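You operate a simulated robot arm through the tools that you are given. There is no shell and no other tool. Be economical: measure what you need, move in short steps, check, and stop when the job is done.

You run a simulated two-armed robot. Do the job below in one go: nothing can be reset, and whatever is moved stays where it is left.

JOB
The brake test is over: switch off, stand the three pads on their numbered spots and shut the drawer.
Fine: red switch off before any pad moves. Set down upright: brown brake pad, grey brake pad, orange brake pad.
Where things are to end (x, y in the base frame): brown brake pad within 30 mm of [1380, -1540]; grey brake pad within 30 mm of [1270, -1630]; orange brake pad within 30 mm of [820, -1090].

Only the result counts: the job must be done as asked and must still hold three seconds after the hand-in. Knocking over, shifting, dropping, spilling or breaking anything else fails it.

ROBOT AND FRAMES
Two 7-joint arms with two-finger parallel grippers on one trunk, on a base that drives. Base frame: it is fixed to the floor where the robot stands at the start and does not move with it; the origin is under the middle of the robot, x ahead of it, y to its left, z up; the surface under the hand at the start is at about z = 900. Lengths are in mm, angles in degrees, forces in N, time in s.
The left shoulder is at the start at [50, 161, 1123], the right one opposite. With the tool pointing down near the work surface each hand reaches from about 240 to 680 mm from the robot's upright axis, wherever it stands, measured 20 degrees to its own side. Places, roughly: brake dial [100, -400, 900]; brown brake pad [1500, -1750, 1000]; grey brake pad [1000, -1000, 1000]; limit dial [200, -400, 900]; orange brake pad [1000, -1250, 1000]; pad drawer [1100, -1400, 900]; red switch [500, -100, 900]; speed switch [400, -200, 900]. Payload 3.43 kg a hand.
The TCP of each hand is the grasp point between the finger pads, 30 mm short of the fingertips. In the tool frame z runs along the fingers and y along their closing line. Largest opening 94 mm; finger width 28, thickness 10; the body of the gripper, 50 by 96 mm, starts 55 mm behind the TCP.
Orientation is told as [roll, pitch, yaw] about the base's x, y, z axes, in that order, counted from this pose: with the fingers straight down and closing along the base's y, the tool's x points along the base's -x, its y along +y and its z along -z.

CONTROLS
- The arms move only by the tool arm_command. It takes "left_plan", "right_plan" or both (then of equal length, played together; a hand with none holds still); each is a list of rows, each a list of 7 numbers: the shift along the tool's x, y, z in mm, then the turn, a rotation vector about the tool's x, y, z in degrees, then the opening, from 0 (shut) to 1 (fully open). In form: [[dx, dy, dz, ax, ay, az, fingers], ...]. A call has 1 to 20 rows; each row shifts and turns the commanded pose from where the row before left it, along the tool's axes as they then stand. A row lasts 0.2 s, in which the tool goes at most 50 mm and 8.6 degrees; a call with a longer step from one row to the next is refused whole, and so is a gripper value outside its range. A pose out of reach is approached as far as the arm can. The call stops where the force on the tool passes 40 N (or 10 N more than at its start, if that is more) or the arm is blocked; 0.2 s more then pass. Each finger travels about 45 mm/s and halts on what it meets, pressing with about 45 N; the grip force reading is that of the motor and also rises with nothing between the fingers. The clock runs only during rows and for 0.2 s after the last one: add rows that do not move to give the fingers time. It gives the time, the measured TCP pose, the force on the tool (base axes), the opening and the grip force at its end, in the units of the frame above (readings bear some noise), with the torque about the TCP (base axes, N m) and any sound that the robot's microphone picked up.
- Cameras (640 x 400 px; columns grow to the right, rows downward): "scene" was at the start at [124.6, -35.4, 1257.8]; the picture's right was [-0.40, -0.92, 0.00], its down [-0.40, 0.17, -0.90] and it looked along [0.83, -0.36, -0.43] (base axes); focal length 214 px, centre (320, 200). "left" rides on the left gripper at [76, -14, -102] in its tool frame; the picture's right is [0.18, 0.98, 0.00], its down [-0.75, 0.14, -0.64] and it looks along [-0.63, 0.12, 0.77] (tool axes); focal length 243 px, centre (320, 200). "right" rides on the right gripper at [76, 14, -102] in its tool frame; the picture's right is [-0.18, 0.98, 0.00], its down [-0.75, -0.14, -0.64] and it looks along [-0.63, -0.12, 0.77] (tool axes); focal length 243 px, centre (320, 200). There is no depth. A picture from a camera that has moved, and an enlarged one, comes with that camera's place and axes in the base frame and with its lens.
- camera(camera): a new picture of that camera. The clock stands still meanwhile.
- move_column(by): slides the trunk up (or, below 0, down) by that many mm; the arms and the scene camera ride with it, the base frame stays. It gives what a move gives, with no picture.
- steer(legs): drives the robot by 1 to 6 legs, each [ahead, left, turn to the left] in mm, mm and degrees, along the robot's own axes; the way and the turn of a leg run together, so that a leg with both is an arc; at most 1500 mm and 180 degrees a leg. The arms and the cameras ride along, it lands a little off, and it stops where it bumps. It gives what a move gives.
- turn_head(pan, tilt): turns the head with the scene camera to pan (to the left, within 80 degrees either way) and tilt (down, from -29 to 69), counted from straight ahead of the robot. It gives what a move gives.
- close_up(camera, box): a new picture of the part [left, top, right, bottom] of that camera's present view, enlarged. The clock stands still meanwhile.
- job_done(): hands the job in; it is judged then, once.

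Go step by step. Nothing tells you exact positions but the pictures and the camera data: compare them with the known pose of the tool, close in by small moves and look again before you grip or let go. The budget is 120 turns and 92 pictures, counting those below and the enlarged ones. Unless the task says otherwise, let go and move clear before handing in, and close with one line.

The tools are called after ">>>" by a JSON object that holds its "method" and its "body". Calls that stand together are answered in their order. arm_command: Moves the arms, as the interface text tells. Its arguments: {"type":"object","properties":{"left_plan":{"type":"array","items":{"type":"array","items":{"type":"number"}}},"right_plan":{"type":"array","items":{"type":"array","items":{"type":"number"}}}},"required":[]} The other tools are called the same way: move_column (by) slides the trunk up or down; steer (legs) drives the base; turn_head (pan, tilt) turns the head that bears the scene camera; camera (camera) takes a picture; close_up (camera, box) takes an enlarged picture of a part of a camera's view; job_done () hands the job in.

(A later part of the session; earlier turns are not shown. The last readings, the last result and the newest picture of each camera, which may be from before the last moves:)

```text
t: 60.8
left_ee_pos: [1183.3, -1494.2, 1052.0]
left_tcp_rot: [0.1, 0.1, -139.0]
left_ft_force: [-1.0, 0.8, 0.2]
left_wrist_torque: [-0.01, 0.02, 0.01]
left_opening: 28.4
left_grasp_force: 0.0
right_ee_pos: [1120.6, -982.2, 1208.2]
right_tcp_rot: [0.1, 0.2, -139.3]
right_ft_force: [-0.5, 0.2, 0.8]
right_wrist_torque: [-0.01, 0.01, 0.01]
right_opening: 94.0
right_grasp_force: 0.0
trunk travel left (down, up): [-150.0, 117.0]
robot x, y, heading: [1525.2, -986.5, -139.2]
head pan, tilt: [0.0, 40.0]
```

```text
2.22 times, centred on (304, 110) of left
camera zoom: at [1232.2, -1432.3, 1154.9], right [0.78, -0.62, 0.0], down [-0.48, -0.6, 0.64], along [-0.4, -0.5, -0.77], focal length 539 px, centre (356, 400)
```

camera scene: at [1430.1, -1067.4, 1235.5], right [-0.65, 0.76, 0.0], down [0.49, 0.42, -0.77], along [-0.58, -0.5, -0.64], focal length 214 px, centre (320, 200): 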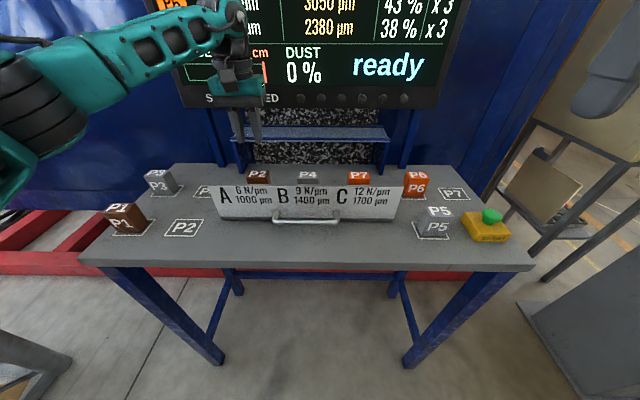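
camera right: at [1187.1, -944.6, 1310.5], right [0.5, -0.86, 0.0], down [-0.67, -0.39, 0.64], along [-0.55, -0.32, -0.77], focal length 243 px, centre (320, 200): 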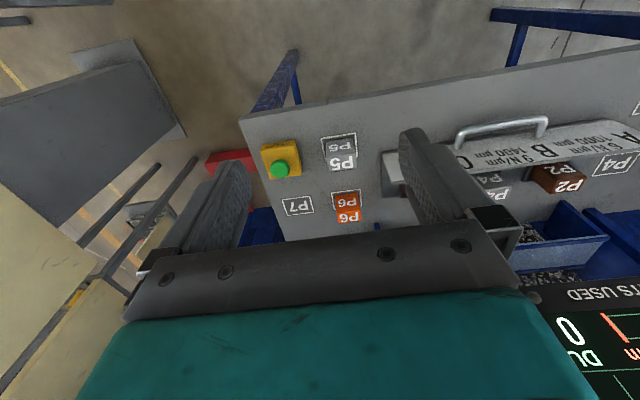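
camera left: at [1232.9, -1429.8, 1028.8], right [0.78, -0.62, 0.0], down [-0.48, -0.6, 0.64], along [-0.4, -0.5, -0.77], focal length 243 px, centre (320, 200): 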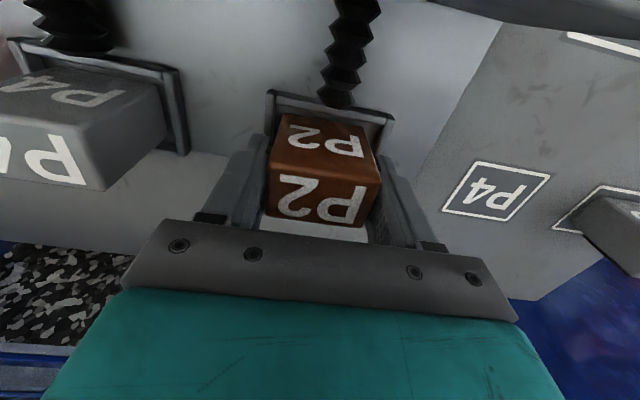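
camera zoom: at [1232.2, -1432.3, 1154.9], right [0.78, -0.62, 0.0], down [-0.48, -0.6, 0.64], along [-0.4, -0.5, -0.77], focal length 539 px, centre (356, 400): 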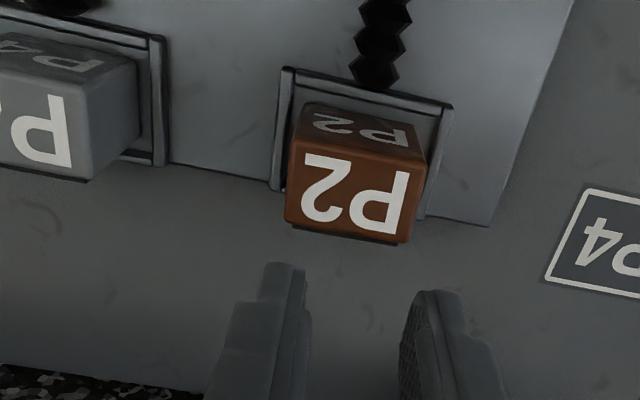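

P2 still sits upright in its socket at about (1180, -1491), top z 932. I'll regrip slightly deeper with a full close and lift slowly, reading the force.

>>> {"method": "arm_command", "body": {"left_plan": [[0, -4, 0, 0, 0, 0, 1], [0, 0, 0, 0, 0, 0, 1], [0, 0, 40, 0, 0, 0, 1], [0, 0, 40, 0, 0, 0, 1], [0, 0, 30, 0, 0, 0, 1], [0, 0, 20, 0, 0, 0, 1], [0, 0, 5, 0, 0, 0, 1], [0, 0, 0, 0, 0, 0, 1], [0, 0, 0, 0, 0, 0, 0], [0, 0, 0, 0, 0, 0, 0], [0, 0, 0, 0, 0, 0, 0], [0, 0, 0, 0, 0, 0, 0], [0, 0, 0, 0, 0, 0, 0], [0, 0, -2, 0, 0, 0, 0], [0, 0, -2, 0, 0, 0, 0], [0, 0, -2, 0, 0, 0, 0]]}}

>>> {"method": "arm_command", "body": {"left_plan": [[0, 0, -3, 0, 0, 0, 0], [0, 0, -3, 0, 0, 0, 0], [0, 0, -3, 0, 0, 0, 0], [0, 0, -3, 0, 0, 0, 0]]}}

>>> {"method": "camera", "body": {"camera": "left"}}

```text
t: 64.2
left_ee_pos: [1181.5, -1489.0, 921.2]
left_tcp_rot: [0.0, 0.1, -139.0]
left_ft_force: [-0.4, 1.6, -2.7]
left_wrist_torque: [-0.01, 0.0, -0.03]
left_opening: 57.9
left_grasp_force: 44.9
right_ee_pos: [1119.9, -981.6, 1207.9]
right_tcp_rot: [0.2, 0.2, -139.4]
right_ft_force: [0.4, 0.4, -0.1]
right_wrist_torque: [-0.03, -0.02, -0.02]
right_opening: 93.9
right_grasp_force: 0.1
trunk travel left (down, up): [-150.0, 117.0]
robot x, y, heading: [1524.0, -986.6, -139.0]
head pan, tilt: [0.0, 40.0]
```

```text
t: 65.2
left_ee_pos: [1181.4, -1487.5, 933.3]
left_tcp_rot: [0.1, 0.1, -139.0]
left_ft_force: [0.4, -0.7, -3.5]
left_wrist_torque: [0.0, 0.01, 0.02]
left_opening: 57.9
left_grasp_force: 45.0
right_ee_pos: [1120.2, -982.0, 1207.7]
right_tcp_rot: [0.2, 0.2, -139.2]
right_ft_force: [-0.5, 0.4, -0.3]
right_wrist_torque: [-0.01, -0.01, 0.03]
right_opening: 93.9
right_grasp_force: 0.0
trunk travel left (down, up): [-150.0, 117.0]
robot x, y, heading: [1522.1, -983.0, -138.8]
head pan, tilt: [0.0, 40.0]
```

```text
57 pictures are left
camera left: at [1229.7, -1427.0, 1036.9], right [0.78, -0.62, 0.0], down [-0.48, -0.6, 0.64], along [-0.4, -0.5, -0.77], focal length 243 px, centre (320, 200)
```

left: 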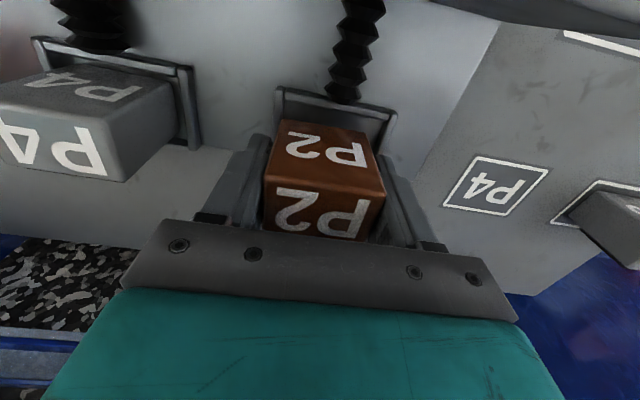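

P2 is lifting (3.5 N load, still held). I'll keep lifting gently.

>>> {"method": "arm_command", "body": {"left_plan": [[0, 0, -4, 0, 0, 0, 0], [0, 0, -6, 0, 0, 0, 0], [0, 0, -8, 0, 0, 0, 0], [0, 0, -8, 0, 0, 0, 0], [0, 0, -10, 0, 0, 0, 0], [0, 0, -10, 0, 0, 0, 0], [0, 0, -10, 0, 0, 0, 0], [0, 0, -10, 0, 0, 0, 0], [0, 0, -10, 0, 0, 0, 0], [0, 0, -10, 0, 0, 0, 0], [0, 0, -8, 0, 0, 0, 0], [0, 0, -4, 0, 0, 0, 0], [0, 0, 0, 0, 0, 0, 0]]}}

>>> {"method": "camera", "body": {"camera": "left"}}

```text
t: 68.0
left_ee_pos: [1181.5, -1489.1, 1032.0]
left_tcp_rot: [0.0, 0.1, -139.0]
left_ft_force: [0.7, -0.6, -3.3]
left_wrist_torque: [0.04, 0.04, 0.0]
left_opening: 58.2
left_grasp_force: 45.0
right_ee_pos: [1121.1, -981.8, 1207.3]
right_tcp_rot: [0.1, 0.2, -139.3]
right_ft_force: [-0.1, 0.1, 0.3]
right_wrist_torque: [-0.01, 0.0, 0.02]
right_opening: 94.3
right_grasp_force: 0.0
trunk travel left (down, up): [-150.0, 117.0]
robot x, y, heading: [1523.9, -985.4, -139.2]
head pan, tilt: [0.0, 40.0]
```

```text
56 pictures are left
camera left: at [1230.2, -1427.8, 1135.2], right [0.78, -0.62, 0.0], down [-0.48, -0.6, 0.64], along [-0.4, -0.5, -0.77], focal length 243 px, centre (320, 200)
```

left: 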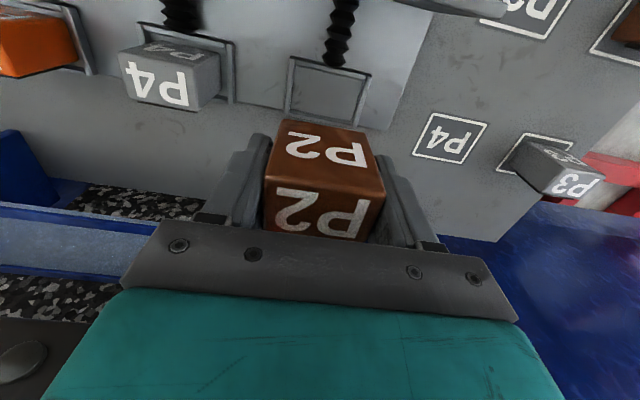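

P2 is out and held. Now I carry it to above its spot at (1380, -1540) and lower partway.

>>> {"method": "arm_command", "body": {"left_plan": [[4, 6, 0, 0, 0, 0, 0], [9, 13, 0, 0, 0, 0, 0], [12, 17, 0, 0, 0, 0, 0], [12, 17, 0, 0, 0, 0, 0], [12, 17, 0, 0, 0, 0, 0], [12, 17, 0, 0, 0, 0, 0], [12, 17, 0, 0, 0, 0, 0], [12, 17, 0, 0, 0, 0, 0], [12, 17, 0, 0, 0, 0, 0], [12, 17, 0, 0, 0, 0, 0], [6, 9, 6, 0, 0, 0, 0], [3, 4, 10, 0, 0, 0, 0], [0, 0, 14, 0, 0, 0, 0], [0, 0, 14, 0, 0, 0, 0], [0, 0, 14, 0, 0, 0, 0], [0, 0, 10, 0, 0, 0, 0], [0, 0, 5, 0, 0, 0, 0], [0, 0, 0, 0, 0, 0, 0]]}}

>>> {"method": "camera", "body": {"camera": "left"}}

>>> {"method": "close_up", "body": {"camera": "scene", "box": [80, 130, 272, 250]}}

```text
t: 71.8
left_ee_pos: [1380.0, -1538.4, 960.5]
left_tcp_rot: [0.1, 0.1, -139.0]
left_ft_force: [0.6, -0.4, -2.9]
left_wrist_torque: [0.01, -0.01, 0.0]
left_opening: 58.2
left_grasp_force: 44.8
right_ee_pos: [1119.4, -982.8, 1208.0]
right_tcp_rot: [0.1, 0.2, -139.4]
right_ft_force: [0.5, -0.5, 0.0]
right_wrist_torque: [0.03, -0.04, 0.0]
right_opening: 93.8
right_grasp_force: 0.1
trunk travel left (down, up): [-150.0, 117.0]
robot x, y, heading: [1527.3, -984.1, -139.1]
head pan, tilt: [0.0, 40.0]
```

```text
55 pictures are left
camera left: at [1428.3, -1477.7, 1062.4], right [0.78, -0.62, 0.0], down [-0.48, -0.6, 0.64], along [-0.4, -0.5, -0.77], focal length 243 px, centre (320, 200)
```

left: 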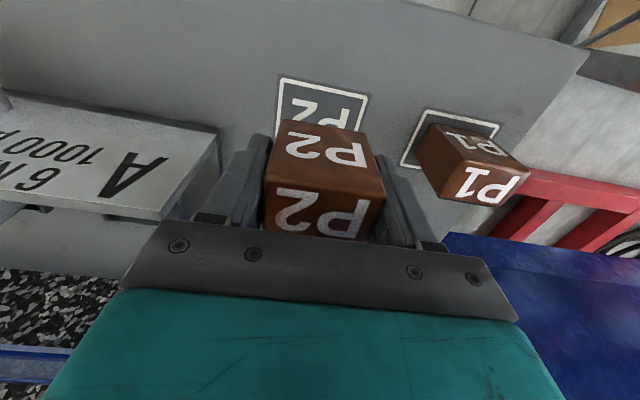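

```text
3.33 times, centred on (176, 190) of scene
camera zoom: at [1430.0, -1067.5, 1235.5], right [-0.65, 0.76, 0.0], down [0.49, 0.42, -0.77], along [-0.58, -0.5, -0.64], focal length 715 px, centre (800, 233)
```

zoom: 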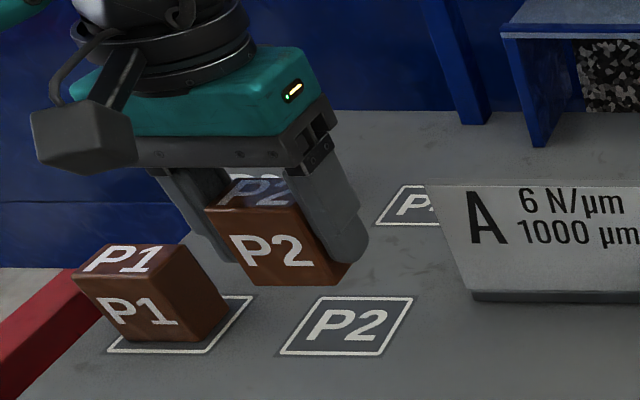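

P2 hangs right over its spot (error of a few mm). Lowering toward contact.

>>> {"method": "arm_command", "body": {"left_plan": [[0, 0, 12, 0, 0, 0, 0], [0, 0, 14, 0, 0, 0, 0], [0, 0, 12, 0, 0, 0, 0], [0, 0, 8, 0, 0, 0, 0], [0, 0, 4, 0, 0, 0, 0], [0, 0, 0, 0, 0, 0, 0]]}}

>>> {"method": "close_up", "body": {"camera": "scene", "box": [120, 160, 216, 220]}}

```text
t: 73.2
left_ee_pos: [1379.5, -1538.2, 909.4]
left_tcp_rot: [0.1, 0.1, -139.0]
left_ft_force: [0.1, 0.1, -2.2]
left_wrist_torque: [0.04, 0.01, 0.0]
left_opening: 58.0
left_grasp_force: 44.7
right_ee_pos: [1121.0, -982.4, 1207.3]
right_tcp_rot: [0.1, 0.2, -139.3]
right_ft_force: [-0.6, 1.0, 0.2]
right_wrist_torque: [-0.02, -0.01, 0.01]
right_opening: 93.9
right_grasp_force: 0.1
trunk travel left (down, up): [-150.0, 117.0]
robot x, y, heading: [1520.2, -988.6, -139.2]
head pan, tilt: [0.0, 40.0]
```

```text
6.67 times, centred on (168, 190) of scene
camera zoom: at [1430.1, -1067.5, 1235.5], right [-0.65, 0.76, 0.0], down [0.49, 0.42, -0.77], along [-0.58, -0.5, -0.64], focal length 1430 px, centre (1333, 267)
```

zoom: 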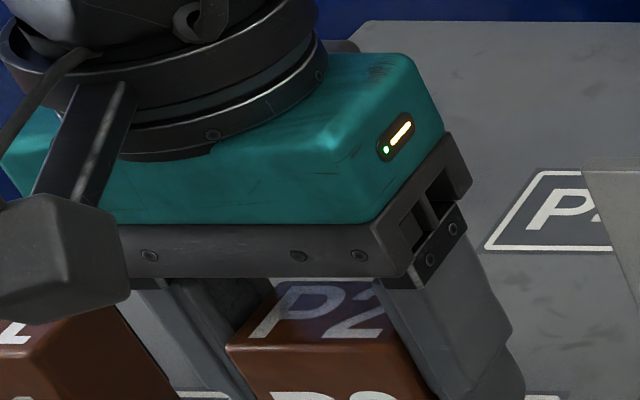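

>>> {"method": "arm_command", "body": {"left_plan": [[0, 0, 2, 0, 0, 0, 0], [0, 0, 2, 0, 0, 0, 0], [0, 0, 2, 0, 0, 0, 0]]}}

>>> {"method": "close_up", "body": {"camera": "scene", "box": [140, 185, 236, 245]}}

```text
t: 74.0
left_ee_pos: [1381.4, -1538.7, 904.1]
left_tcp_rot: [0.0, 0.1, -139.0]
left_ft_force: [-0.7, -0.4, -1.9]
left_wrist_torque: [0.0, -0.03, 0.0]
left_opening: 58.0
left_grasp_force: 45.1
right_ee_pos: [1119.3, -982.5, 1207.8]
right_tcp_rot: [0.1, 0.1, -139.3]
right_ft_force: [-0.6, -1.3, 0.5]
right_wrist_torque: [0.01, -0.03, 0.02]
right_opening: 94.1
right_grasp_force: 0.0
trunk travel left (down, up): [-150.0, 117.0]
robot x, y, heading: [1528.6, -986.6, -139.1]
head pan, tilt: [0.0, 40.0]
```

```text
6.67 times, centred on (188, 215) of scene
camera zoom: at [1430.1, -1067.5, 1235.5], right [-0.65, 0.76, 0.0], down [0.49, 0.42, -0.77], along [-0.58, -0.5, -0.64], focal length 1430 px, centre (1200, 100)
```

zoom: 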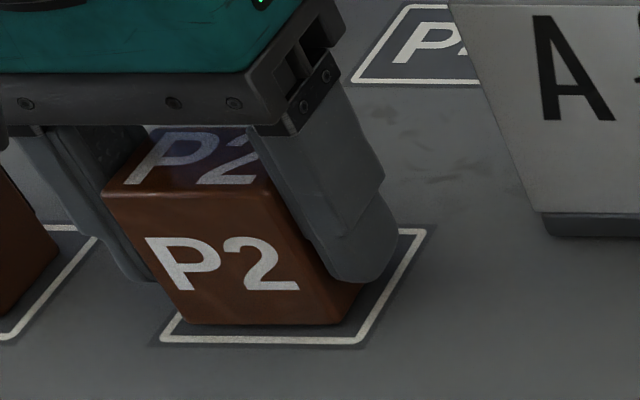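

P2 is well centred in its frame, only a few mm above. A little lower until contact.

>>> {"method": "arm_command", "body": {"left_plan": [[0, 0, 1.5, 0, 0, 0, 0], [0, 0, 1.5, 0, 0, 0, 0], [0, 0, 1, 0, 0, 0, 0]]}}

```text
t: 74.8
left_ee_pos: [1380.1, -1537.1, 902.6]
left_tcp_rot: [0.0, -0.2, -139.0]
left_ft_force: [1.4, -0.7, 7.9]
left_wrist_torque: [0.22, -0.15, -0.01]
left_opening: 57.9
left_grasp_force: 45.1
right_ee_pos: [1119.5, -981.4, 1208.0]
right_tcp_rot: [0.1, 0.2, -139.3]
right_ft_force: [0.2, 0.1, -0.6]
right_wrist_torque: [-0.01, 0.01, -0.01]
right_opening: 94.2
right_grasp_force: 0.0
trunk travel left (down, up): [-150.0, 117.0]
robot x, y, heading: [1527.0, -981.5, -139.2]
head pan, tilt: [0.0, 40.0]
```

Contact felt. I release, rise straight up and check.

>>> {"method": "arm_command", "body": {"left_plan": [[0, 0, 0, 0, 0, 0, 0.8], [0, 0, 0, 0, 0, 0, 0.9], [0, 0, 0, 0, 0, 0, 1], [0, 0, 0, 0, 0, 0, 1], [0, 0, -10, 0, 0, 0, 1], [0, 0, -30, 0, 0, 0, 1], [0, 0, -40, 0, 0, 0, 1], [0, 0, -40, 0, 0, 0, 1], [0, 0, -30, 0, 0, 0, 1]]}}

>>> {"method": "close_up", "body": {"camera": "scene", "box": [80, 130, 272, 250]}}

>>> {"method": "camera", "body": {"camera": "left"}}

```text
t: 76.8
left_ee_pos: [1377.5, -1537.7, 1049.3]
left_tcp_rot: [0.1, 0.0, -139.0]
left_ft_force: [-0.5, 0.1, -0.8]
left_wrist_torque: [-0.01, -0.01, -0.01]
left_opening: 94.1
left_grasp_force: 0.1
right_ee_pos: [1120.3, -981.5, 1207.3]
right_tcp_rot: [0.1, 0.3, -139.3]
right_ft_force: [-0.3, 0.5, 1.0]
right_wrist_torque: [0.01, -0.06, 0.01]
right_opening: 94.0
right_grasp_force: 0.1
trunk travel left (down, up): [-150.0, 117.0]
robot x, y, heading: [1524.7, -984.4, -138.9]
head pan, tilt: [0.0, 40.0]
```

```text
3.33 times, centred on (176, 190) of scene
camera zoom: at [1430.1, -1066.9, 1235.5], right [-0.65, 0.76, 0.0], down [0.49, 0.42, -0.77], along [-0.58, -0.5, -0.64], focal length 715 px, centre (800, 233)
```

zoom: 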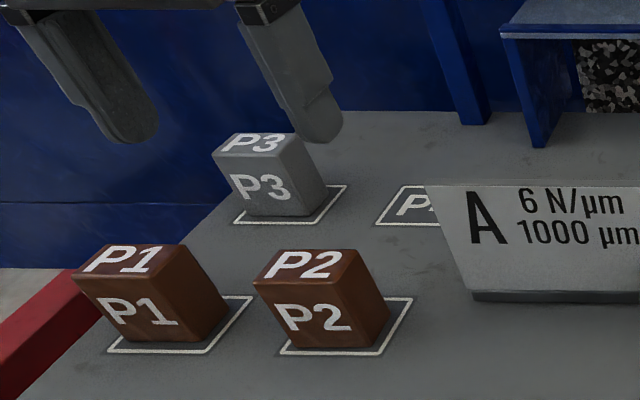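

```text
50 pictures are left
camera left: at [1427.0, -1476.8, 1151.7], right [0.78, -0.62, 0.0], down [-0.48, -0.6, 0.64], along [-0.4, -0.5, -0.77], focal length 243 px, centre (320, 200)
```

left: 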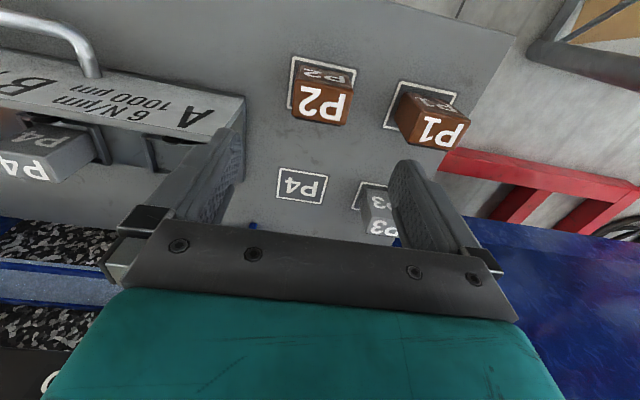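

P2 stands well on its spot. Next is P4, at about (1096, -1394) in the drawer; I'll strafe 50 mm left for balanced reach.

>>> {"method": "steer", "body": {"legs": [[0, 50, 0]]}}

```text
t: 77.9
left_ee_pos: [1411.6, -1576.8, 1047.5]
left_tcp_rot: [0.0, 0.0, -139.1]
left_ft_force: [-0.1, -0.3, -0.6]
left_wrist_torque: [0.04, 0.0, 0.05]
left_opening: 93.8
left_grasp_force: 0.0
right_ee_pos: [1151.9, -1020.2, 1207.6]
right_tcp_rot: [0.1, 0.3, -139.3]
right_ft_force: [-0.2, 0.6, -0.4]
right_wrist_torque: [0.02, 0.0, 0.01]
right_opening: 94.0
right_grasp_force: 0.0
trunk travel left (down, up): [-150.0, 117.0]
robot x, y, heading: [1555.1, -1024.8, -139.2]
head pan, tilt: [0.0, 40.0]
```

>>> {"method": "arm_command", "body": {"left_plan": [[-6, -17, 0, 0, 0, 0, 1], [-12, -34, 0, 0, 0, 0, 1], [-12, -35, 0, 0, 0, 0, 1], [-12, -35, 0, 0, 0, 0, 1], [-12, -35, 0, 0, 0, 0, 1], [-12, -35, 0, 0, 0, 0, 1], [-12, -35, 0, 0, 0, 0, 1], [-12, -35, 0, 0, 0, 0, 1], [-12, -35, 0, 0, 0, 0, 1], [-12, -35, 15, 0, 0, 0, 1], [-4, -15, 25, 0, 0, 0, 1], [0, 0, 10, 0, 0, 0, 1], [0, 0, 0, 0, 0, 0, 1]]}}

>>> {"method": "camera", "body": {"camera": "left"}}

>>> {"method": "close_up", "body": {"camera": "scene", "box": [240, 120, 400, 220]}}

```text
t: 80.7
left_ee_pos: [1095.3, -1391.7, 998.9]
left_tcp_rot: [0.0, 0.2, -139.1]
left_ft_force: [0.1, 0.6, 0.0]
left_wrist_torque: [0.01, 0.02, 0.0]
left_opening: 93.6
left_grasp_force: 0.0
right_ee_pos: [1152.3, -1019.8, 1207.6]
right_tcp_rot: [0.1, 0.2, -139.2]
right_ft_force: [0.3, 0.9, 0.6]
right_wrist_torque: [-0.01, 0.05, 0.04]
right_opening: 93.9
right_grasp_force: 0.1
trunk travel left (down, up): [-150.0, 117.0]
robot x, y, heading: [1557.1, -1024.5, -139.3]
head pan, tilt: [0.0, 40.0]
```

```text
49 pictures are left
camera left: at [1144.3, -1331.2, 1102.1], right [0.78, -0.62, 0.0], down [-0.48, -0.6, 0.64], along [-0.4, -0.5, -0.77], focal length 243 px, centre (320, 200)
```

left: 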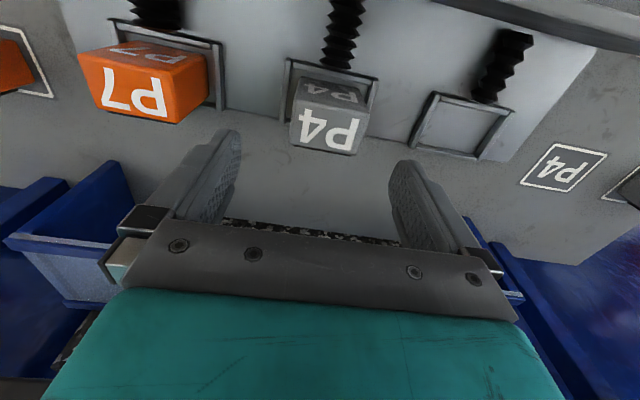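

```text
4.00 times, centred on (320, 170) of scene
camera zoom: at [1463.0, -1105.2, 1235.5], right [-0.65, 0.76, 0.0], down [0.49, 0.42, -0.77], along [-0.58, -0.5, -0.64], focal length 858 px, centre (320, 320)
```

zoom: 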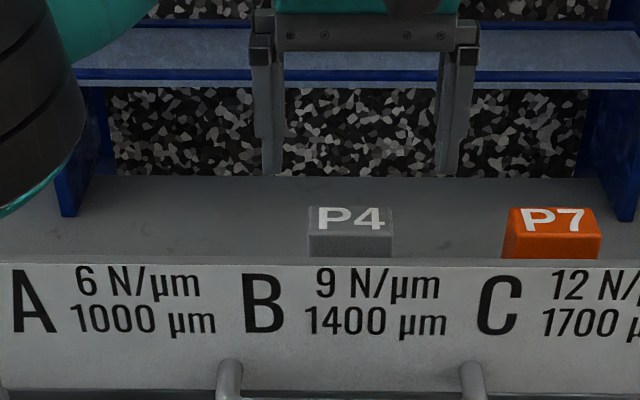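

P4 is under the hand with about 4 mm offset. I descend, grip fully and start a slow lift.

>>> {"method": "arm_command", "body": {"left_plan": [[2, 4, 0, 0, 0, 0, 1], [0, 0, 25, 0, 0, 0, 1], [0, 0, 30, 0, 0, 0, 1], [0, 0, 20, 0, 0, 0, 1], [0, 0, 9, 0, 0, 0, 1], [0, 0, 0, 0, 0, 0, 1], [0, 0, 0, 0, 0, 0, 0], [0, 0, 0, 0, 0, 0, 0], [0, 0, 0, 0, 0, 0, 0], [0, 0, 0, 0, 0, 0, 0], [0, 0, 0, 0, 0, 0, 0], [0, 0, -2, 0, 0, 0, 0], [0, 0, -2, 0, 0, 0, 0], [0, 0, -3, 0, 0, 0, 0], [0, 0, -3, 0, 0, 0, 0], [0, 0, -4, 0, 0, 0, 0], [0, 0, -4, 0, 0, 0, 0]]}}

>>> {"method": "camera", "body": {"camera": "left"}}

```text
t: 83.8
left_ee_pos: [1097.8, -1395.1, 912.7]
left_tcp_rot: [0.3, 0.5, -139.3]
left_ft_force: [-4.4, -4.8, -14.9]
left_wrist_torque: [-0.2, 1.14, -0.82]
left_opening: 79.7
left_grasp_force: 45.1
right_ee_pos: [1150.8, -1021.0, 1207.2]
right_tcp_rot: [0.1, 0.2, -139.3]
right_ft_force: [-0.8, 0.0, 0.2]
right_wrist_torque: [0.02, -0.01, 0.0]
right_opening: 94.0
right_grasp_force: 0.1
trunk travel left (down, up): [-150.0, 117.0]
robot x, y, heading: [1558.3, -1021.7, -139.0]
head pan, tilt: [0.0, 40.0]
stopped in row 15 (left hand): the force on the tool passed its limit at 42 N (the readings are from after the stop); the commanded pose is now the measured one
```

```text
47 pictures are left
camera left: at [1147.3, -1334.5, 1016.3], right [0.78, -0.62, 0.01], down [-0.49, -0.6, 0.63], along [-0.39, -0.5, -0.77], focal length 243 px, centre (320, 200)
```

left: 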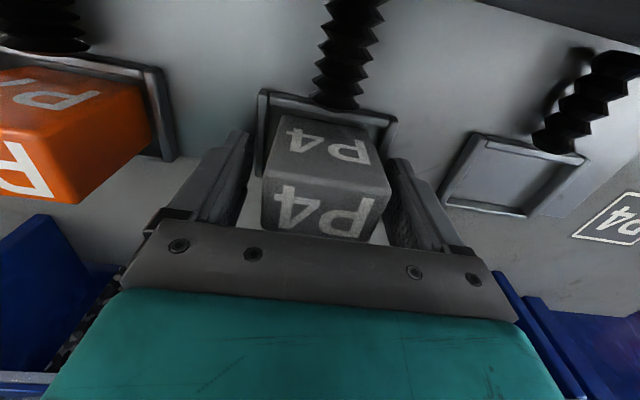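

The fingers caught the socket rim (80 mm), not the pad. I open, rise 9 mm and grip above the rim, then lift slowly.

>>> {"method": "arm_command", "body": {"left_plan": [[0, 0, 0, 0, 0, 0, 1], [0, 0, 0, 0, 0, 0, 1], [0, 0, -5, 0, 0, 0, 1], [0, 0, -4, -0.3, 0.5, 0, 1], [0, 0, 0, 0, 0, 0, 1], [0, 0, 0, 0, 0, 0, 0], [0, 0, 0, 0, 0, 0, 0], [0, 0, 0, 0, 0, 0, 0], [0, 0, 0, 0, 0, 0, 0], [0, 0, 0, 0, 0, 0, 0]]}}

```text
t: 86.0
left_ee_pos: [1098.7, -1393.2, 924.9]
left_tcp_rot: [0.5, 1.1, -139.1]
left_ft_force: [1.4, -0.8, 1.2]
left_wrist_torque: [0.01, -0.04, -0.05]
left_opening: 58.1
left_grasp_force: 44.5
right_ee_pos: [1152.6, -1020.1, 1207.8]
right_tcp_rot: [0.2, 0.1, -139.4]
right_ft_force: [0.6, 1.0, -0.6]
right_wrist_torque: [-0.02, 0.03, -0.01]
right_opening: 94.1
right_grasp_force: 0.2
trunk travel left (down, up): [-150.0, 117.0]
robot x, y, heading: [1560.4, -1024.1, -139.1]
head pan, tilt: [0.0, 40.0]
```

P4 is now gripped at 58 mm. I lift slowly, levelling a slight 1° tilt in the air.

>>> {"method": "arm_command", "body": {"left_plan": [[0, 0, -2, 0, 0, 0, 0], [0, 0, -3, 0, 0, 0, 0], [0, 0, -4, 0, 0, 0, 0], [0, 0, -6, 0, 0, 0, 0], [0, 0, -8, 0, 0, 0, 0], [0, 0, -8, 0, 0, 0, 0], [0, 0, -10, 0, 0, 0, 0], [0, 0, -10, 0.3, -0.6, 0, 0], [0, 0, -10, 0.2, -0.5, 0, 0], [0, 0, -10, 0, 0, 0, 0], [0, 0, -10, 0, 0, 0, 0], [0, 0, -10, 0, 0, 0, 0], [0, 0, -10, 0, 0, 0, 0], [0, 0, -6, 0, 0, 0, 0], [0, 0, 0, 0, 0, 0, 0]]}}

>>> {"method": "camera", "body": {"camera": "left"}}

```text
t: 89.2
left_ee_pos: [1100.1, -1393.5, 1031.4]
left_tcp_rot: [0.0, 0.0, -139.2]
left_ft_force: [0.3, 0.7, -3.3]
left_wrist_torque: [0.01, 0.02, -0.01]
left_opening: 58.3
left_grasp_force: 45.2
right_ee_pos: [1151.5, -1019.5, 1207.6]
right_tcp_rot: [0.2, 0.2, -139.3]
right_ft_force: [0.6, 1.0, -0.3]
right_wrist_torque: [0.05, 0.01, 0.0]
right_opening: 94.1
right_grasp_force: 0.0
trunk travel left (down, up): [-150.0, 117.0]
robot x, y, heading: [1560.9, -1027.8, -139.1]
head pan, tilt: [0.0, 40.0]
```

```text
46 pictures are left
camera left: at [1148.6, -1332.7, 1133.8], right [0.78, -0.62, 0.0], down [-0.48, -0.6, 0.64], along [-0.4, -0.5, -0.77], focal length 243 px, centre (320, 200)
```

left: 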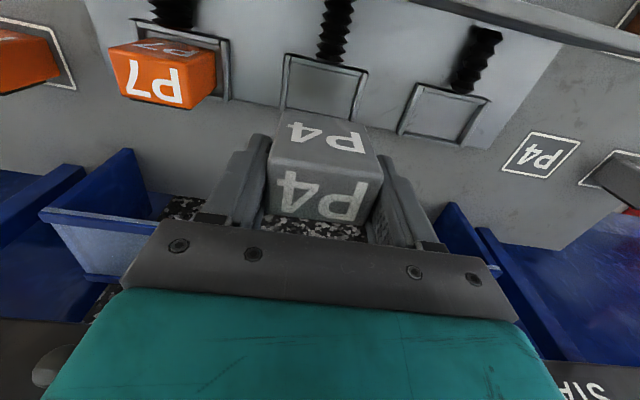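

P4 is held well. I carry it to above (1270, -1630), then lower partway.

>>> {"method": "arm_command", "body": {"left_plan": [[0, 8, 0, 0, 0, 0, 0], [0, 16, 0, 0, 0, 0, 0], [-2, 22, 0, 0, 0, 0, 0], [-3, 24, 0, 0, 0, 0, 0], [-3, 24, 0, 0, 0, 0, 0], [-3, 24, 0, 0, 0, 0, 0], [-3, 24, 0, 0, 0, 0, 0], [-3, 24, 0, 0, 0, 0, 0], [-3, 24, 0, 0, 0, 0, 0], [-3, 24, 0, 0, 0, 0, 0], [-2, 24, 0, 0, 0, 0, 0], [0, 24, 0, 0, 0, 0, 0], [0, 18, 0, 0, 0, 0, 0], [0, 10, 5, 0, 0, 0, 0], [0, 0, 10, 0, 0, 0, 0], [0, 0, 15, 0, 0, 0, 0], [0, 0, 15, 0, 0, 0, 0], [0, 0, 10, 0, 0, 0, 0], [0, 0, 5, 0, 0, 0, 0], [0, 0, 0, 0, 0, 0, 0]]}}

>>> {"method": "camera", "body": {"camera": "left"}}

>>> {"method": "close_up", "body": {"camera": "scene", "box": [130, 110, 322, 230]}}

```text
t: 93.4
left_ee_pos: [1269.1, -1630.1, 970.5]
left_tcp_rot: [0.0, -0.1, -139.2]
left_ft_force: [-0.8, 0.2, -2.2]
left_wrist_torque: [0.0, 0.02, 0.0]
left_opening: 58.0
left_grasp_force: 46.0
right_ee_pos: [1152.6, -1020.6, 1208.2]
right_tcp_rot: [0.2, 0.2, -139.3]
right_ft_force: [-0.6, 0.3, -0.7]
right_wrist_torque: [0.03, 0.02, -0.01]
right_opening: 93.9
right_grasp_force: 0.1
trunk travel left (down, up): [-150.0, 117.0]
robot x, y, heading: [1558.2, -1026.6, -139.2]
head pan, tilt: [0.0, 40.0]
```

```text
45 pictures are left
camera left: at [1318.2, -1568.8, 1073.7], right [0.78, -0.62, 0.0], down [-0.48, -0.6, 0.64], along [-0.4, -0.5, -0.77], focal length 243 px, centre (320, 200)
```

left: 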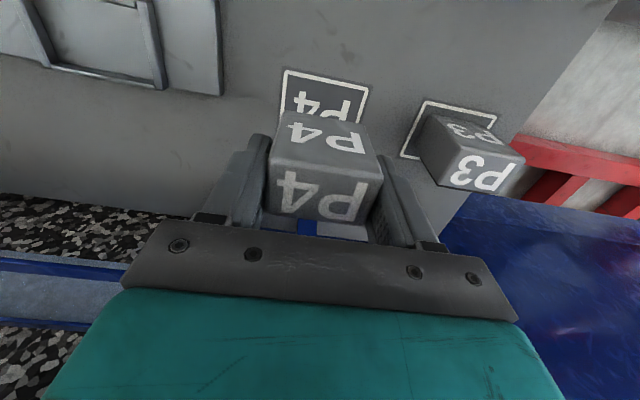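

```text
3.33 times, centred on (226, 170) of scene
camera zoom: at [1462.9, -1105.6, 1235.5], right [-0.65, 0.76, 0.0], down [0.49, 0.42, -0.77], along [-0.58, -0.5, -0.64], focal length 715 px, centre (633, 300)
```

zoom: 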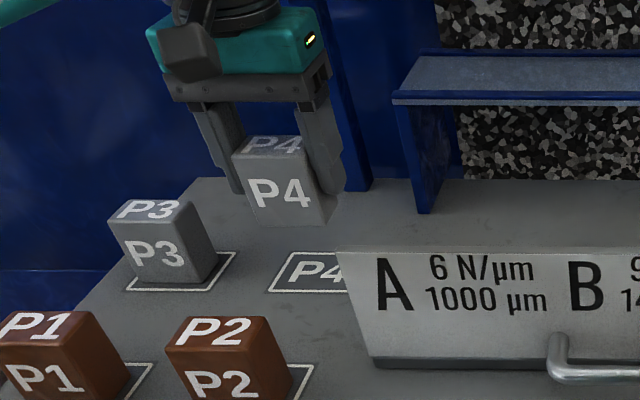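

P4 is right over its spot. Lowering, with slow final steps.

>>> {"method": "arm_command", "body": {"left_plan": [[-1, 2, 12, 0, 0, 0, 0], [0, 0, 14, 0, 0, 0, 0], [0, 0, 12, 0, 0, 0, 0], [0, 0, 8, 0, 0, 0, 0], [0, 0, 4, 0, 0, 0, 0], [0, 0, 2, 0, 0, 0, 0], [0, 0, 2, 0, 0, 0, 0]]}}

>>> {"method": "arm_command", "body": {"left_plan": [[0, 0, 1.5, 0, 0, 0, 0], [0, 0, 1.5, 0, 0, 0, 0]]}}

```text
t: 95.0
left_ee_pos: [1269.2, -1632.0, 918.0]
left_tcp_rot: [0.0, 0.0, -139.2]
left_ft_force: [0.1, -0.3, -3.0]
left_wrist_torque: [-0.01, 0.03, 0.03]
left_opening: 58.2
left_grasp_force: 45.2
right_ee_pos: [1152.3, -1020.1, 1207.3]
right_tcp_rot: [0.1, 0.2, -139.2]
right_ft_force: [0.0, 1.0, 0.2]
right_wrist_torque: [0.0, 0.02, 0.0]
right_opening: 94.0
right_grasp_force: 0.0
trunk travel left (down, up): [-150.0, 117.0]
robot x, y, heading: [1558.0, -1029.2, -139.2]
head pan, tilt: [0.0, 40.0]
```

```text
t: 95.6
left_ee_pos: [1270.0, -1632.2, 914.4]
left_tcp_rot: [0.0, -0.1, -139.2]
left_ft_force: [-0.2, -0.5, -3.6]
left_wrist_torque: [-0.01, 0.02, -0.01]
left_opening: 58.0
left_grasp_force: 44.9
right_ee_pos: [1153.0, -1019.9, 1208.2]
right_tcp_rot: [0.1, 0.3, -139.3]
right_ft_force: [0.1, 0.1, -0.8]
right_wrist_torque: [-0.04, -0.01, 0.0]
right_opening: 94.0
right_grasp_force: 0.0
trunk travel left (down, up): [-150.0, 117.0]
robot x, y, heading: [1558.7, -1027.7, -139.1]
head pan, tilt: [0.0, 40.0]
```

>>> {"method": "arm_command", "body": {"left_plan": [[0, 0, 1.5, 0, 0, 0, 0], [0, 0, 1.5, 0, 0, 0, 0]]}}

>>> {"method": "arm_command", "body": {"left_plan": [[0, 0, 1.5, 0, 0, 0, 0]]}}

```text
t: 96.2
left_ee_pos: [1269.9, -1631.6, 912.0]
left_tcp_rot: [0.0, 0.0, -139.2]
left_ft_force: [0.1, 0.1, -0.6]
left_wrist_torque: [-0.01, -0.06, 0.01]
left_opening: 58.0
left_grasp_force: 45.2
right_ee_pos: [1152.5, -1019.3, 1208.4]
right_tcp_rot: [0.1, 0.3, -139.3]
right_ft_force: [-0.6, 0.0, 0.9]
right_wrist_torque: [-0.02, 0.0, -0.03]
right_opening: 94.0
right_grasp_force: 0.1
trunk travel left (down, up): [-150.0, 117.0]
robot x, y, heading: [1557.8, -1026.3, -139.0]
head pan, tilt: [0.0, 40.0]
```

```text
t: 96.6
left_ee_pos: [1270.4, -1632.2, 912.9]
left_tcp_rot: [0.0, -0.1, -139.2]
left_ft_force: [-0.3, 1.8, 5.8]
left_wrist_torque: [0.0, -0.3, 0.06]
left_opening: 58.0
left_grasp_force: 45.0
right_ee_pos: [1152.8, -1019.5, 1207.4]
right_tcp_rot: [0.1, 0.1, -139.3]
right_ft_force: [-0.5, 0.3, -0.2]
right_wrist_torque: [-0.03, 0.02, -0.06]
right_opening: 94.1
right_grasp_force: 0.0
trunk travel left (down, up): [-150.0, 117.0]
robot x, y, heading: [1554.8, -1023.5, -139.4]
head pan, tilt: [0.0, 40.0]
```

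Contact felt. I release, rise straight up, then draw the left hand back and check.

>>> {"method": "arm_command", "body": {"left_plan": [[0, 0, 0, 0, 0, 0, 0.8], [0, 0, 0, 0, 0, 0, 0.85], [0, 0, 0, 0, 0, 0, 0.85], [0, 0, 0, 0, 0, 0, 0.85], [0, 0, -10, 0, 0, 0, 0.85], [0, 0, -30, 0, 0, 0, 0.85], [0, 0, -40, 0, 0, 0, 0.85], [0, 0, -40, 0, 0, 0, 0.85], [0, 0, -40, 0, 0, 0, 0.85], [20, 0, -30, 0, 0, 0, 1], [40, 0, -30, 0, 0, 0, 1], [40, 0, 0, 0, 0, 0, 1], [40, 0, 0, 0, 0, 0, 1], [40, 0, 0, 0, 0, 0, 1], [40, 0, 0, 0, 0, 0, 1]]}}

>>> {"method": "camera", "body": {"camera": "scene"}}

```text
t: 99.8
left_ee_pos: [1438.0, -1487.2, 1128.3]
left_tcp_rot: [0.0, 0.0, -139.2]
left_ft_force: [0.0, -0.3, -0.3]
left_wrist_torque: [0.03, 0.01, 0.0]
left_opening: 94.0
left_grasp_force: 0.1
right_ee_pos: [1153.2, -1018.7, 1208.1]
right_tcp_rot: [0.1, 0.1, -139.3]
right_ft_force: [0.8, -0.7, 0.6]
right_wrist_torque: [0.01, -0.02, -0.02]
right_opening: 94.1
right_grasp_force: 0.0
trunk travel left (down, up): [-150.0, 117.0]
robot x, y, heading: [1556.0, -1026.2, -139.0]
head pan, tilt: [0.0, 40.0]
```

```text
43 pictures are left
camera scene: at [1463.5, -1105.1, 1235.6], right [-0.65, 0.76, 0.0], down [0.49, 0.42, -0.77], along [-0.58, -0.5, -0.64], focal length 214 px, centre (320, 200)
```

scene: 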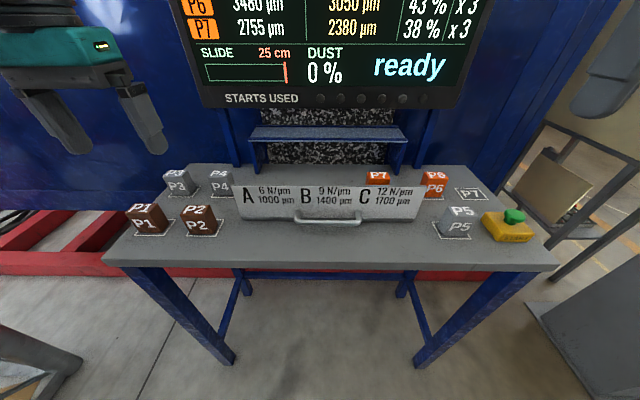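

P4 stands on its spot. Now I strafe right 120 mm and bring the right hand above P7 at about (1013, -1294).

>>> {"method": "steer", "body": {"legs": [[0, -120, 0]]}}

```text
t: 101.5
left_ee_pos: [1360.1, -1398.2, 1128.3]
left_tcp_rot: [0.0, 0.0, -139.1]
left_ft_force: [0.0, 0.9, 0.2]
left_wrist_torque: [-0.01, 0.0, 0.0]
left_opening: 93.8
left_grasp_force: 0.1
right_ee_pos: [1076.4, -931.7, 1207.8]
right_tcp_rot: [0.1, 0.2, -139.4]
right_ft_force: [0.2, -0.7, -0.1]
right_wrist_torque: [-0.02, 0.0, -0.01]
right_opening: 94.0
right_grasp_force: 0.1
trunk travel left (down, up): [-150.0, 117.0]
robot x, y, heading: [1483.4, -936.1, -138.9]
head pan, tilt: [0.0, 40.0]
```

>>> {"method": "arm_command", "body": {"right_plan": [[-14, 12, 0, 0, 0, 0, 1], [-28, 23, 0, 0, 0, 0, 1], [-30, 25, 0, 0, 0, 0, 1], [-30, 25, 0, 0, 0, 0, 1], [-30, 25, 0, 0, 0, 0, 1], [-30, 25, 10, 0, 0, 0, 1], [-30, 25, 20, 0, 0, 0, 1], [-30, 25, 25, 0, 0, 0, 1], [-30, 25, 25, 0, 0, 0, 1], [-22, 15, 30, 0, 0, 0, 1], [-11, 7, 30, 0, 0, 0, 1], [0, 0, 30, 0, 0, 0, 1], [0, 0, 25, 0, 0, 0, 1], [0, 0, 10, 0, 0, 0, 1], [0, 0, 0, 0, 0, 0, 1]]}}

>>> {"method": "camera", "body": {"camera": "right"}}

>>> {"method": "close_up", "body": {"camera": "scene", "box": [260, 110, 420, 210]}}

```text
t: 104.7
left_ee_pos: [1360.1, -1398.7, 1129.6]
left_tcp_rot: [0.0, 0.0, -139.1]
left_ft_force: [0.1, 0.2, -0.8]
left_wrist_torque: [0.01, -0.01, 0.04]
left_opening: 93.9
left_grasp_force: 0.1
right_ee_pos: [1002.4, -1121.6, 1066.4]
right_tcp_rot: [0.1, 0.2, -139.3]
right_ft_force: [-0.6, 0.1, 0.1]
right_wrist_torque: [0.0, -0.03, 0.02]
right_opening: 94.0
right_grasp_force: 0.0
right hand out of reach, approached as far as the arm can: row 5, 6, 7, 8, 9, 10, 11
trunk travel left (down, up): [-150.0, 117.0]
robot x, y, heading: [1480.0, -938.2, -139.2]
head pan, tilt: [0.0, 40.0]
```

```text
42 pictures are left
camera right: at [1070.4, -1084.6, 1170.1], right [0.5, -0.86, 0.0], down [-0.67, -0.39, 0.64], along [-0.55, -0.32, -0.77], focal length 243 px, centre (320, 200)
```

right: 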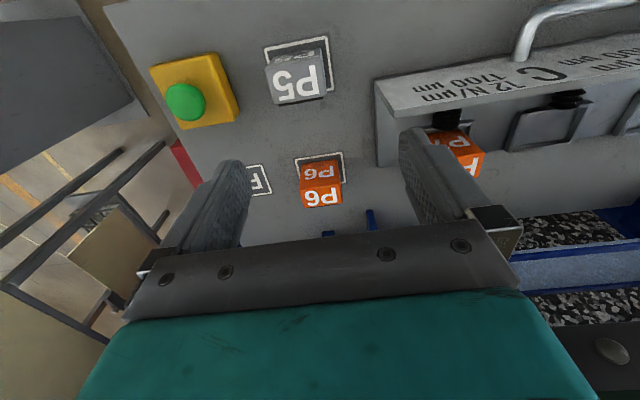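

```text
4.00 times, centred on (340, 160) of scene
camera zoom: at [1386.1, -1016.4, 1235.5], right [-0.65, 0.76, 0.0], down [0.49, 0.42, -0.77], along [-0.58, -0.5, -0.64], focal length 858 px, centre (240, 360)
```

zoom: 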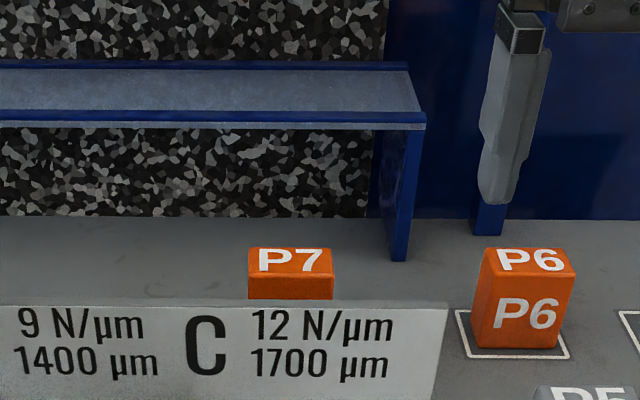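

The hand fell short at the high path (reach limit). From its present pose I'll move left first while sinking, then ahead.

>>> {"method": "arm_command", "body": {"right_plan": [[0, 20, 10, 0, 0, 0, 1], [0, 20, 10, 0, 0, 0, 1], [0, 20, 10, 0, 0, 0, 1], [0, 20, 10, 0, 0, 0, 1], [0, 20, 5, 0, 0, 0, 1], [0, 20, 5, 0, 0, 0, 1], [0, 17, 5, 0, 0, 0, 1], [-20, 0, 0, 0, 0, 0, 1], [-20, 0, 0, 0, 0, 0, 1], [-20, 0, 0, 0, 0, 0, 1], [-20, 0, 0, 0, 0, 0, 1], [-20, 0, 0, 0, 0, 0, 1], [0, 0, 0, 0, 0, 0, 1]]}}

>>> {"method": "camera", "body": {"camera": "right"}}

```text
t: 107.5
left_ee_pos: [1360.2, -1398.1, 1128.2]
left_tcp_rot: [0.0, 0.0, -139.2]
left_ft_force: [-0.3, 0.1, -0.3]
left_wrist_torque: [-0.03, -0.02, -0.01]
left_opening: 94.0
left_grasp_force: 0.1
right_ee_pos: [997.9, -1137.1, 1017.5]
right_tcp_rot: [0.1, 0.1, -139.2]
right_ft_force: [0.2, -0.3, 0.9]
right_wrist_torque: [0.01, 0.01, 0.03]
right_opening: 94.0
right_grasp_force: 0.1
right hand out of reach, approached as far as the arm can: row 2, 3, 4, 5, 6, 7, 8, 9, 10, 11, 12
trunk travel left (down, up): [-150.0, 117.0]
robot x, y, heading: [1478.8, -936.2, -139.0]
head pan, tilt: [0.0, 40.0]
```

```text
40 pictures are left
camera right: at [1066.5, -1100.3, 1120.3], right [0.5, -0.86, 0.0], down [-0.67, -0.38, 0.64], along [-0.55, -0.32, -0.77], focal length 243 px, centre (320, 200)
```

right: 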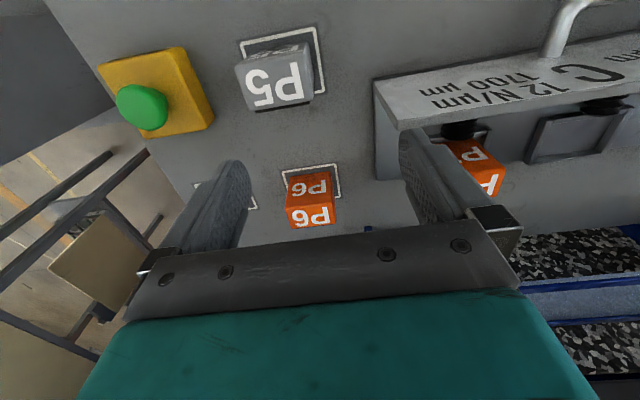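

The right arm can't swing inward here, so I'll use the left arm for P7 too. I retract the right hand up and back, then strafe right 330 mm.

>>> {"method": "arm_command", "body": {"right_plan": [[0, 0, -30, 0, 0, 0, 1], [10, 0, -35, 0, 0, 0, 1], [30, 0, -35, 0, 0, 0, 1], [40, 0, -35, 0, 0, 0, 1], [40, -10, -30, 0, 0, 0, 1], [30, -10, -20, 0, 0, 0, 1], [0, 0, 0, 0, 0, 0, 1]]}}

>>> {"method": "steer", "body": {"legs": [[0, -330, 0]]}}

>>> {"method": "camera", "body": {"camera": "scene"}}

```text
refused: row 4 steps farther than a row can; nothing moved
```

```text
t: 110.9
left_ee_pos: [1146.7, -1153.8, 1129.6]
left_tcp_rot: [-0.1, -0.1, -139.6]
left_ft_force: [0.7, 0.5, -0.8]
left_wrist_torque: [-0.03, 0.02, -0.01]
left_opening: 94.0
left_grasp_force: 0.1
right_ee_pos: [788.0, -891.5, 1017.5]
right_tcp_rot: [0.1, 0.1, -139.6]
right_ft_force: [-0.4, 0.4, -0.6]
right_wrist_torque: [0.0, 0.0, -0.03]
right_opening: 93.8
right_grasp_force: 0.0
trunk travel left (down, up): [-150.0, 117.0]
robot x, y, heading: [1268.9, -698.9, -139.6]
head pan, tilt: [0.0, 40.0]
```

```text
39 pictures are left
camera scene: at [1175.6, -771.5, 1235.5], right [-0.65, 0.76, 0.0], down [0.49, 0.42, -0.77], along [-0.58, -0.5, -0.64], focal length 214 px, centre (320, 200)
```

scene: 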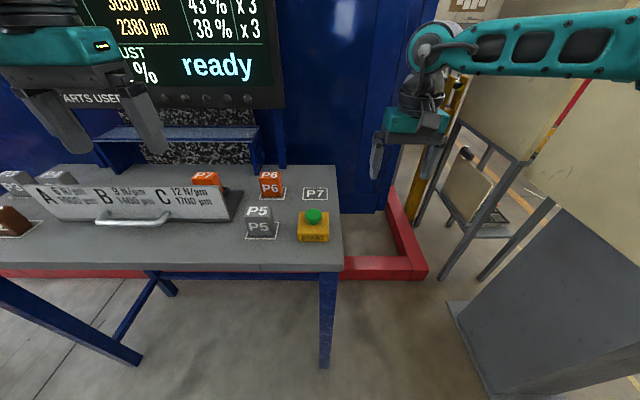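

The strafe succeeded with everything undisturbed. Now I tuck the right hand away and bring the left hand above P7.

>>> {"method": "arm_command", "body": {"right_plan": [[0, 0, -30, 0, 0, 0, 1], [10, -10, -35, 0, 0, 0, 1], [30, -10, -25, 0, 0, 0, 1], [35, -10, -20, 0, 0, 0, 1], [35, -10, -10, 0, 0, 0, 1], [30, -10, 0, 0, 0, 0, 1], [0, 0, 0, 0, 0, 0, 1], [0, 0, 0, 0, 0, 0, 1], [0, 0, 0, 0, 0, 0, 1], [0, 0, 0, 0, 0, 0, 1]], "left_plan": [[-20, 2, 0, 0, 0, 0, 1], [-30, 3, 0, 0, 0, 0, 1], [-35, 4, 0, 0, 0, 0, 1], [-35, 4, 20, 0, 0, 0, 1], [-35, 4, 25, 0, 0, 0, 1], [-28, 3, 25, 0, 0, 0, 1], [-10, 0, 25, 0, 0, 0, 1], [0, 0, 25, 0, 0, 0, 1], [0, 0, 10, 0, 0, 0, 1], [0, 0, 0, 0, 0, 0, 1]]}}

>>> {"method": "camera", "body": {"camera": "left"}}

>>> {"method": "close_up", "body": {"camera": "scene", "box": [140, 120, 300, 220]}}

```text
t: 113.1
left_ee_pos: [1011.6, -1293.1, 998.5]
left_tcp_rot: [0.0, -0.1, -139.4]
left_ft_force: [-0.1, -0.2, 0.1]
left_wrist_torque: [-0.05, -0.02, 0.02]
left_opening: 94.2
left_grasp_force: 0.1
right_ee_pos: [860.1, -762.1, 1136.1]
right_tcp_rot: [0.2, 0.1, -139.7]
right_ft_force: [0.3, 0.1, 0.7]
right_wrist_torque: [0.0, -0.03, -0.03]
right_opening: 94.4
right_grasp_force: 0.0
trunk travel left (down, up): [-150.0, 117.0]
robot x, y, heading: [1269.0, -692.3, -139.4]
head pan, tilt: [0.0, 40.0]
```

```text
38 pictures are left
camera left: at [1062.2, -1233.1, 1101.1], right [0.78, -0.63, 0.0], down [-0.48, -0.6, 0.64], along [-0.4, -0.5, -0.77], focal length 243 px, centre (320, 200)
```

left: 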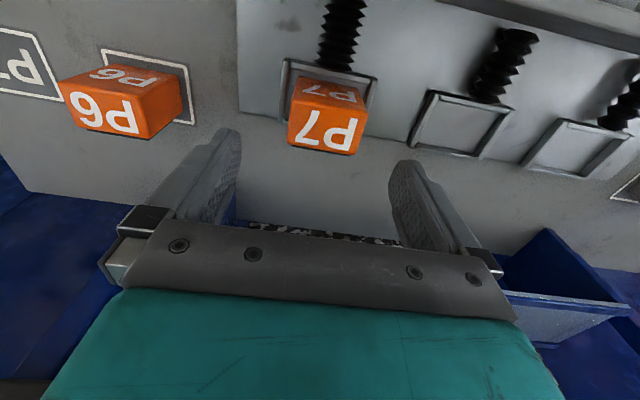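

```text
4.00 times, centred on (220, 170) of scene
camera zoom: at [1175.7, -771.6, 1235.5], right [-0.65, 0.76, 0.0], down [0.49, 0.42, -0.77], along [-0.58, -0.5, -0.64], focal length 858 px, centre (720, 320)
```

zoom: 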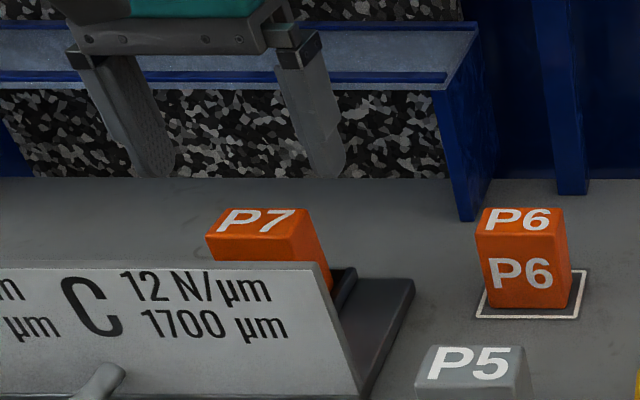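

P7 appears just as P4 did, so I apply the same small shift, descend to z ≈ 922 (above the rim) and grip.

>>> {"method": "arm_command", "body": {"left_plan": [[2, 4, 0, 0, 0, 0, 1], [0, 0, 25, 0, 0, 0, 1], [0, 0, 30, 0, 0, 0, 1], [0, 0, 15, 0, 0, 0, 1], [0, 0, 6, 0, 0, 0, 1], [0, 0, 0, 0, 0, 0, 1], [0, 0, 0, 0, 0, 0, 0], [0, 0, 0, 0, 0, 0, 0], [0, 0, 0, 0, 0, 0, 0], [0, 0, 0, 0, 0, 0, 0], [0, 0, 0, 0, 0, 0, 0]]}}

```text
t: 115.5
left_ee_pos: [1016.7, -1296.3, 922.8]
left_tcp_rot: [0.0, 0.0, -139.6]
left_ft_force: [0.7, -0.5, 0.7]
left_wrist_torque: [0.05, 0.06, -0.02]
left_opening: 58.2
left_grasp_force: 45.4
right_ee_pos: [859.4, -762.1, 1136.5]
right_tcp_rot: [0.1, 0.1, -139.5]
right_ft_force: [0.2, -0.5, -0.4]
right_wrist_torque: [-0.01, 0.0, -0.03]
right_opening: 94.0
right_grasp_force: 0.1
trunk travel left (down, up): [-150.0, 117.0]
robot x, y, heading: [1272.5, -693.3, -139.5]
head pan, tilt: [0.0, 40.0]
```

P7 is gripped at 58 mm. Slow lift.

>>> {"method": "arm_command", "body": {"left_plan": [[0, 0, -2, 0, 0, 0, 0], [0, 0, -3, 0, 0, 0, 0], [0, 0, -4, 0, 0, 0, 0], [0, 0, -6, 0, 0, 0, 0], [0, 0, -8, 0, 0, 0, 0], [0, 0, -8, 0, 0, 0, 0], [0, 0, -10, 0, 0, 0, 0], [0, 0, -10, 0, 0, 0, 0], [0, 0, -10, 0, 0, 0, 0], [0, 0, -10, 0, 0, 0, 0], [0, 0, -10, 0, 0, 0, 0], [0, 0, -10, 0, 0, 0, 0], [0, 0, -10, 0, 0, 0, 0], [0, 0, -6, 0, 0, 0, 0], [0, 0, 0, 0, 0, 0, 0]]}}

>>> {"method": "camera", "body": {"camera": "left"}}

```text
t: 118.7
left_ee_pos: [1017.5, -1295.9, 1030.3]
left_tcp_rot: [-0.1, 0.1, -139.6]
left_ft_force: [0.5, 0.1, -3.3]
left_wrist_torque: [-0.01, 0.02, 0.01]
left_opening: 58.3
left_grasp_force: 44.9
right_ee_pos: [860.2, -762.1, 1136.4]
right_tcp_rot: [0.1, 0.2, -139.6]
right_ft_force: [-0.6, 0.1, -0.6]
right_wrist_torque: [0.02, -0.02, -0.01]
right_opening: 94.0
right_grasp_force: 0.1
trunk travel left (down, up): [-150.0, 117.0]
robot x, y, heading: [1273.4, -694.3, -139.4]
head pan, tilt: [0.0, 40.0]
```

```text
36 pictures are left
camera left: at [1066.6, -1235.6, 1132.8], right [0.78, -0.63, 0.0], down [-0.48, -0.6, 0.64], along [-0.4, -0.5, -0.77], focal length 243 px, centre (320, 200)
```

left: 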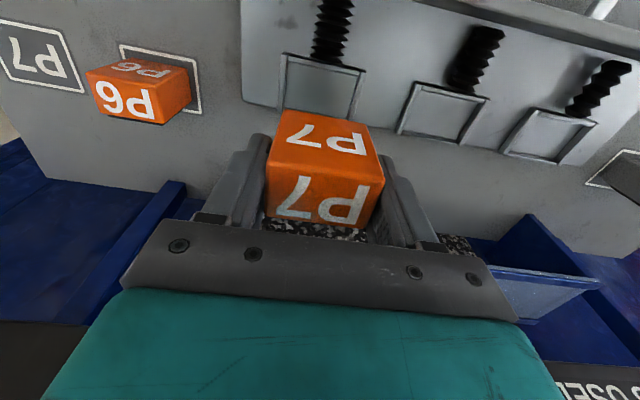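

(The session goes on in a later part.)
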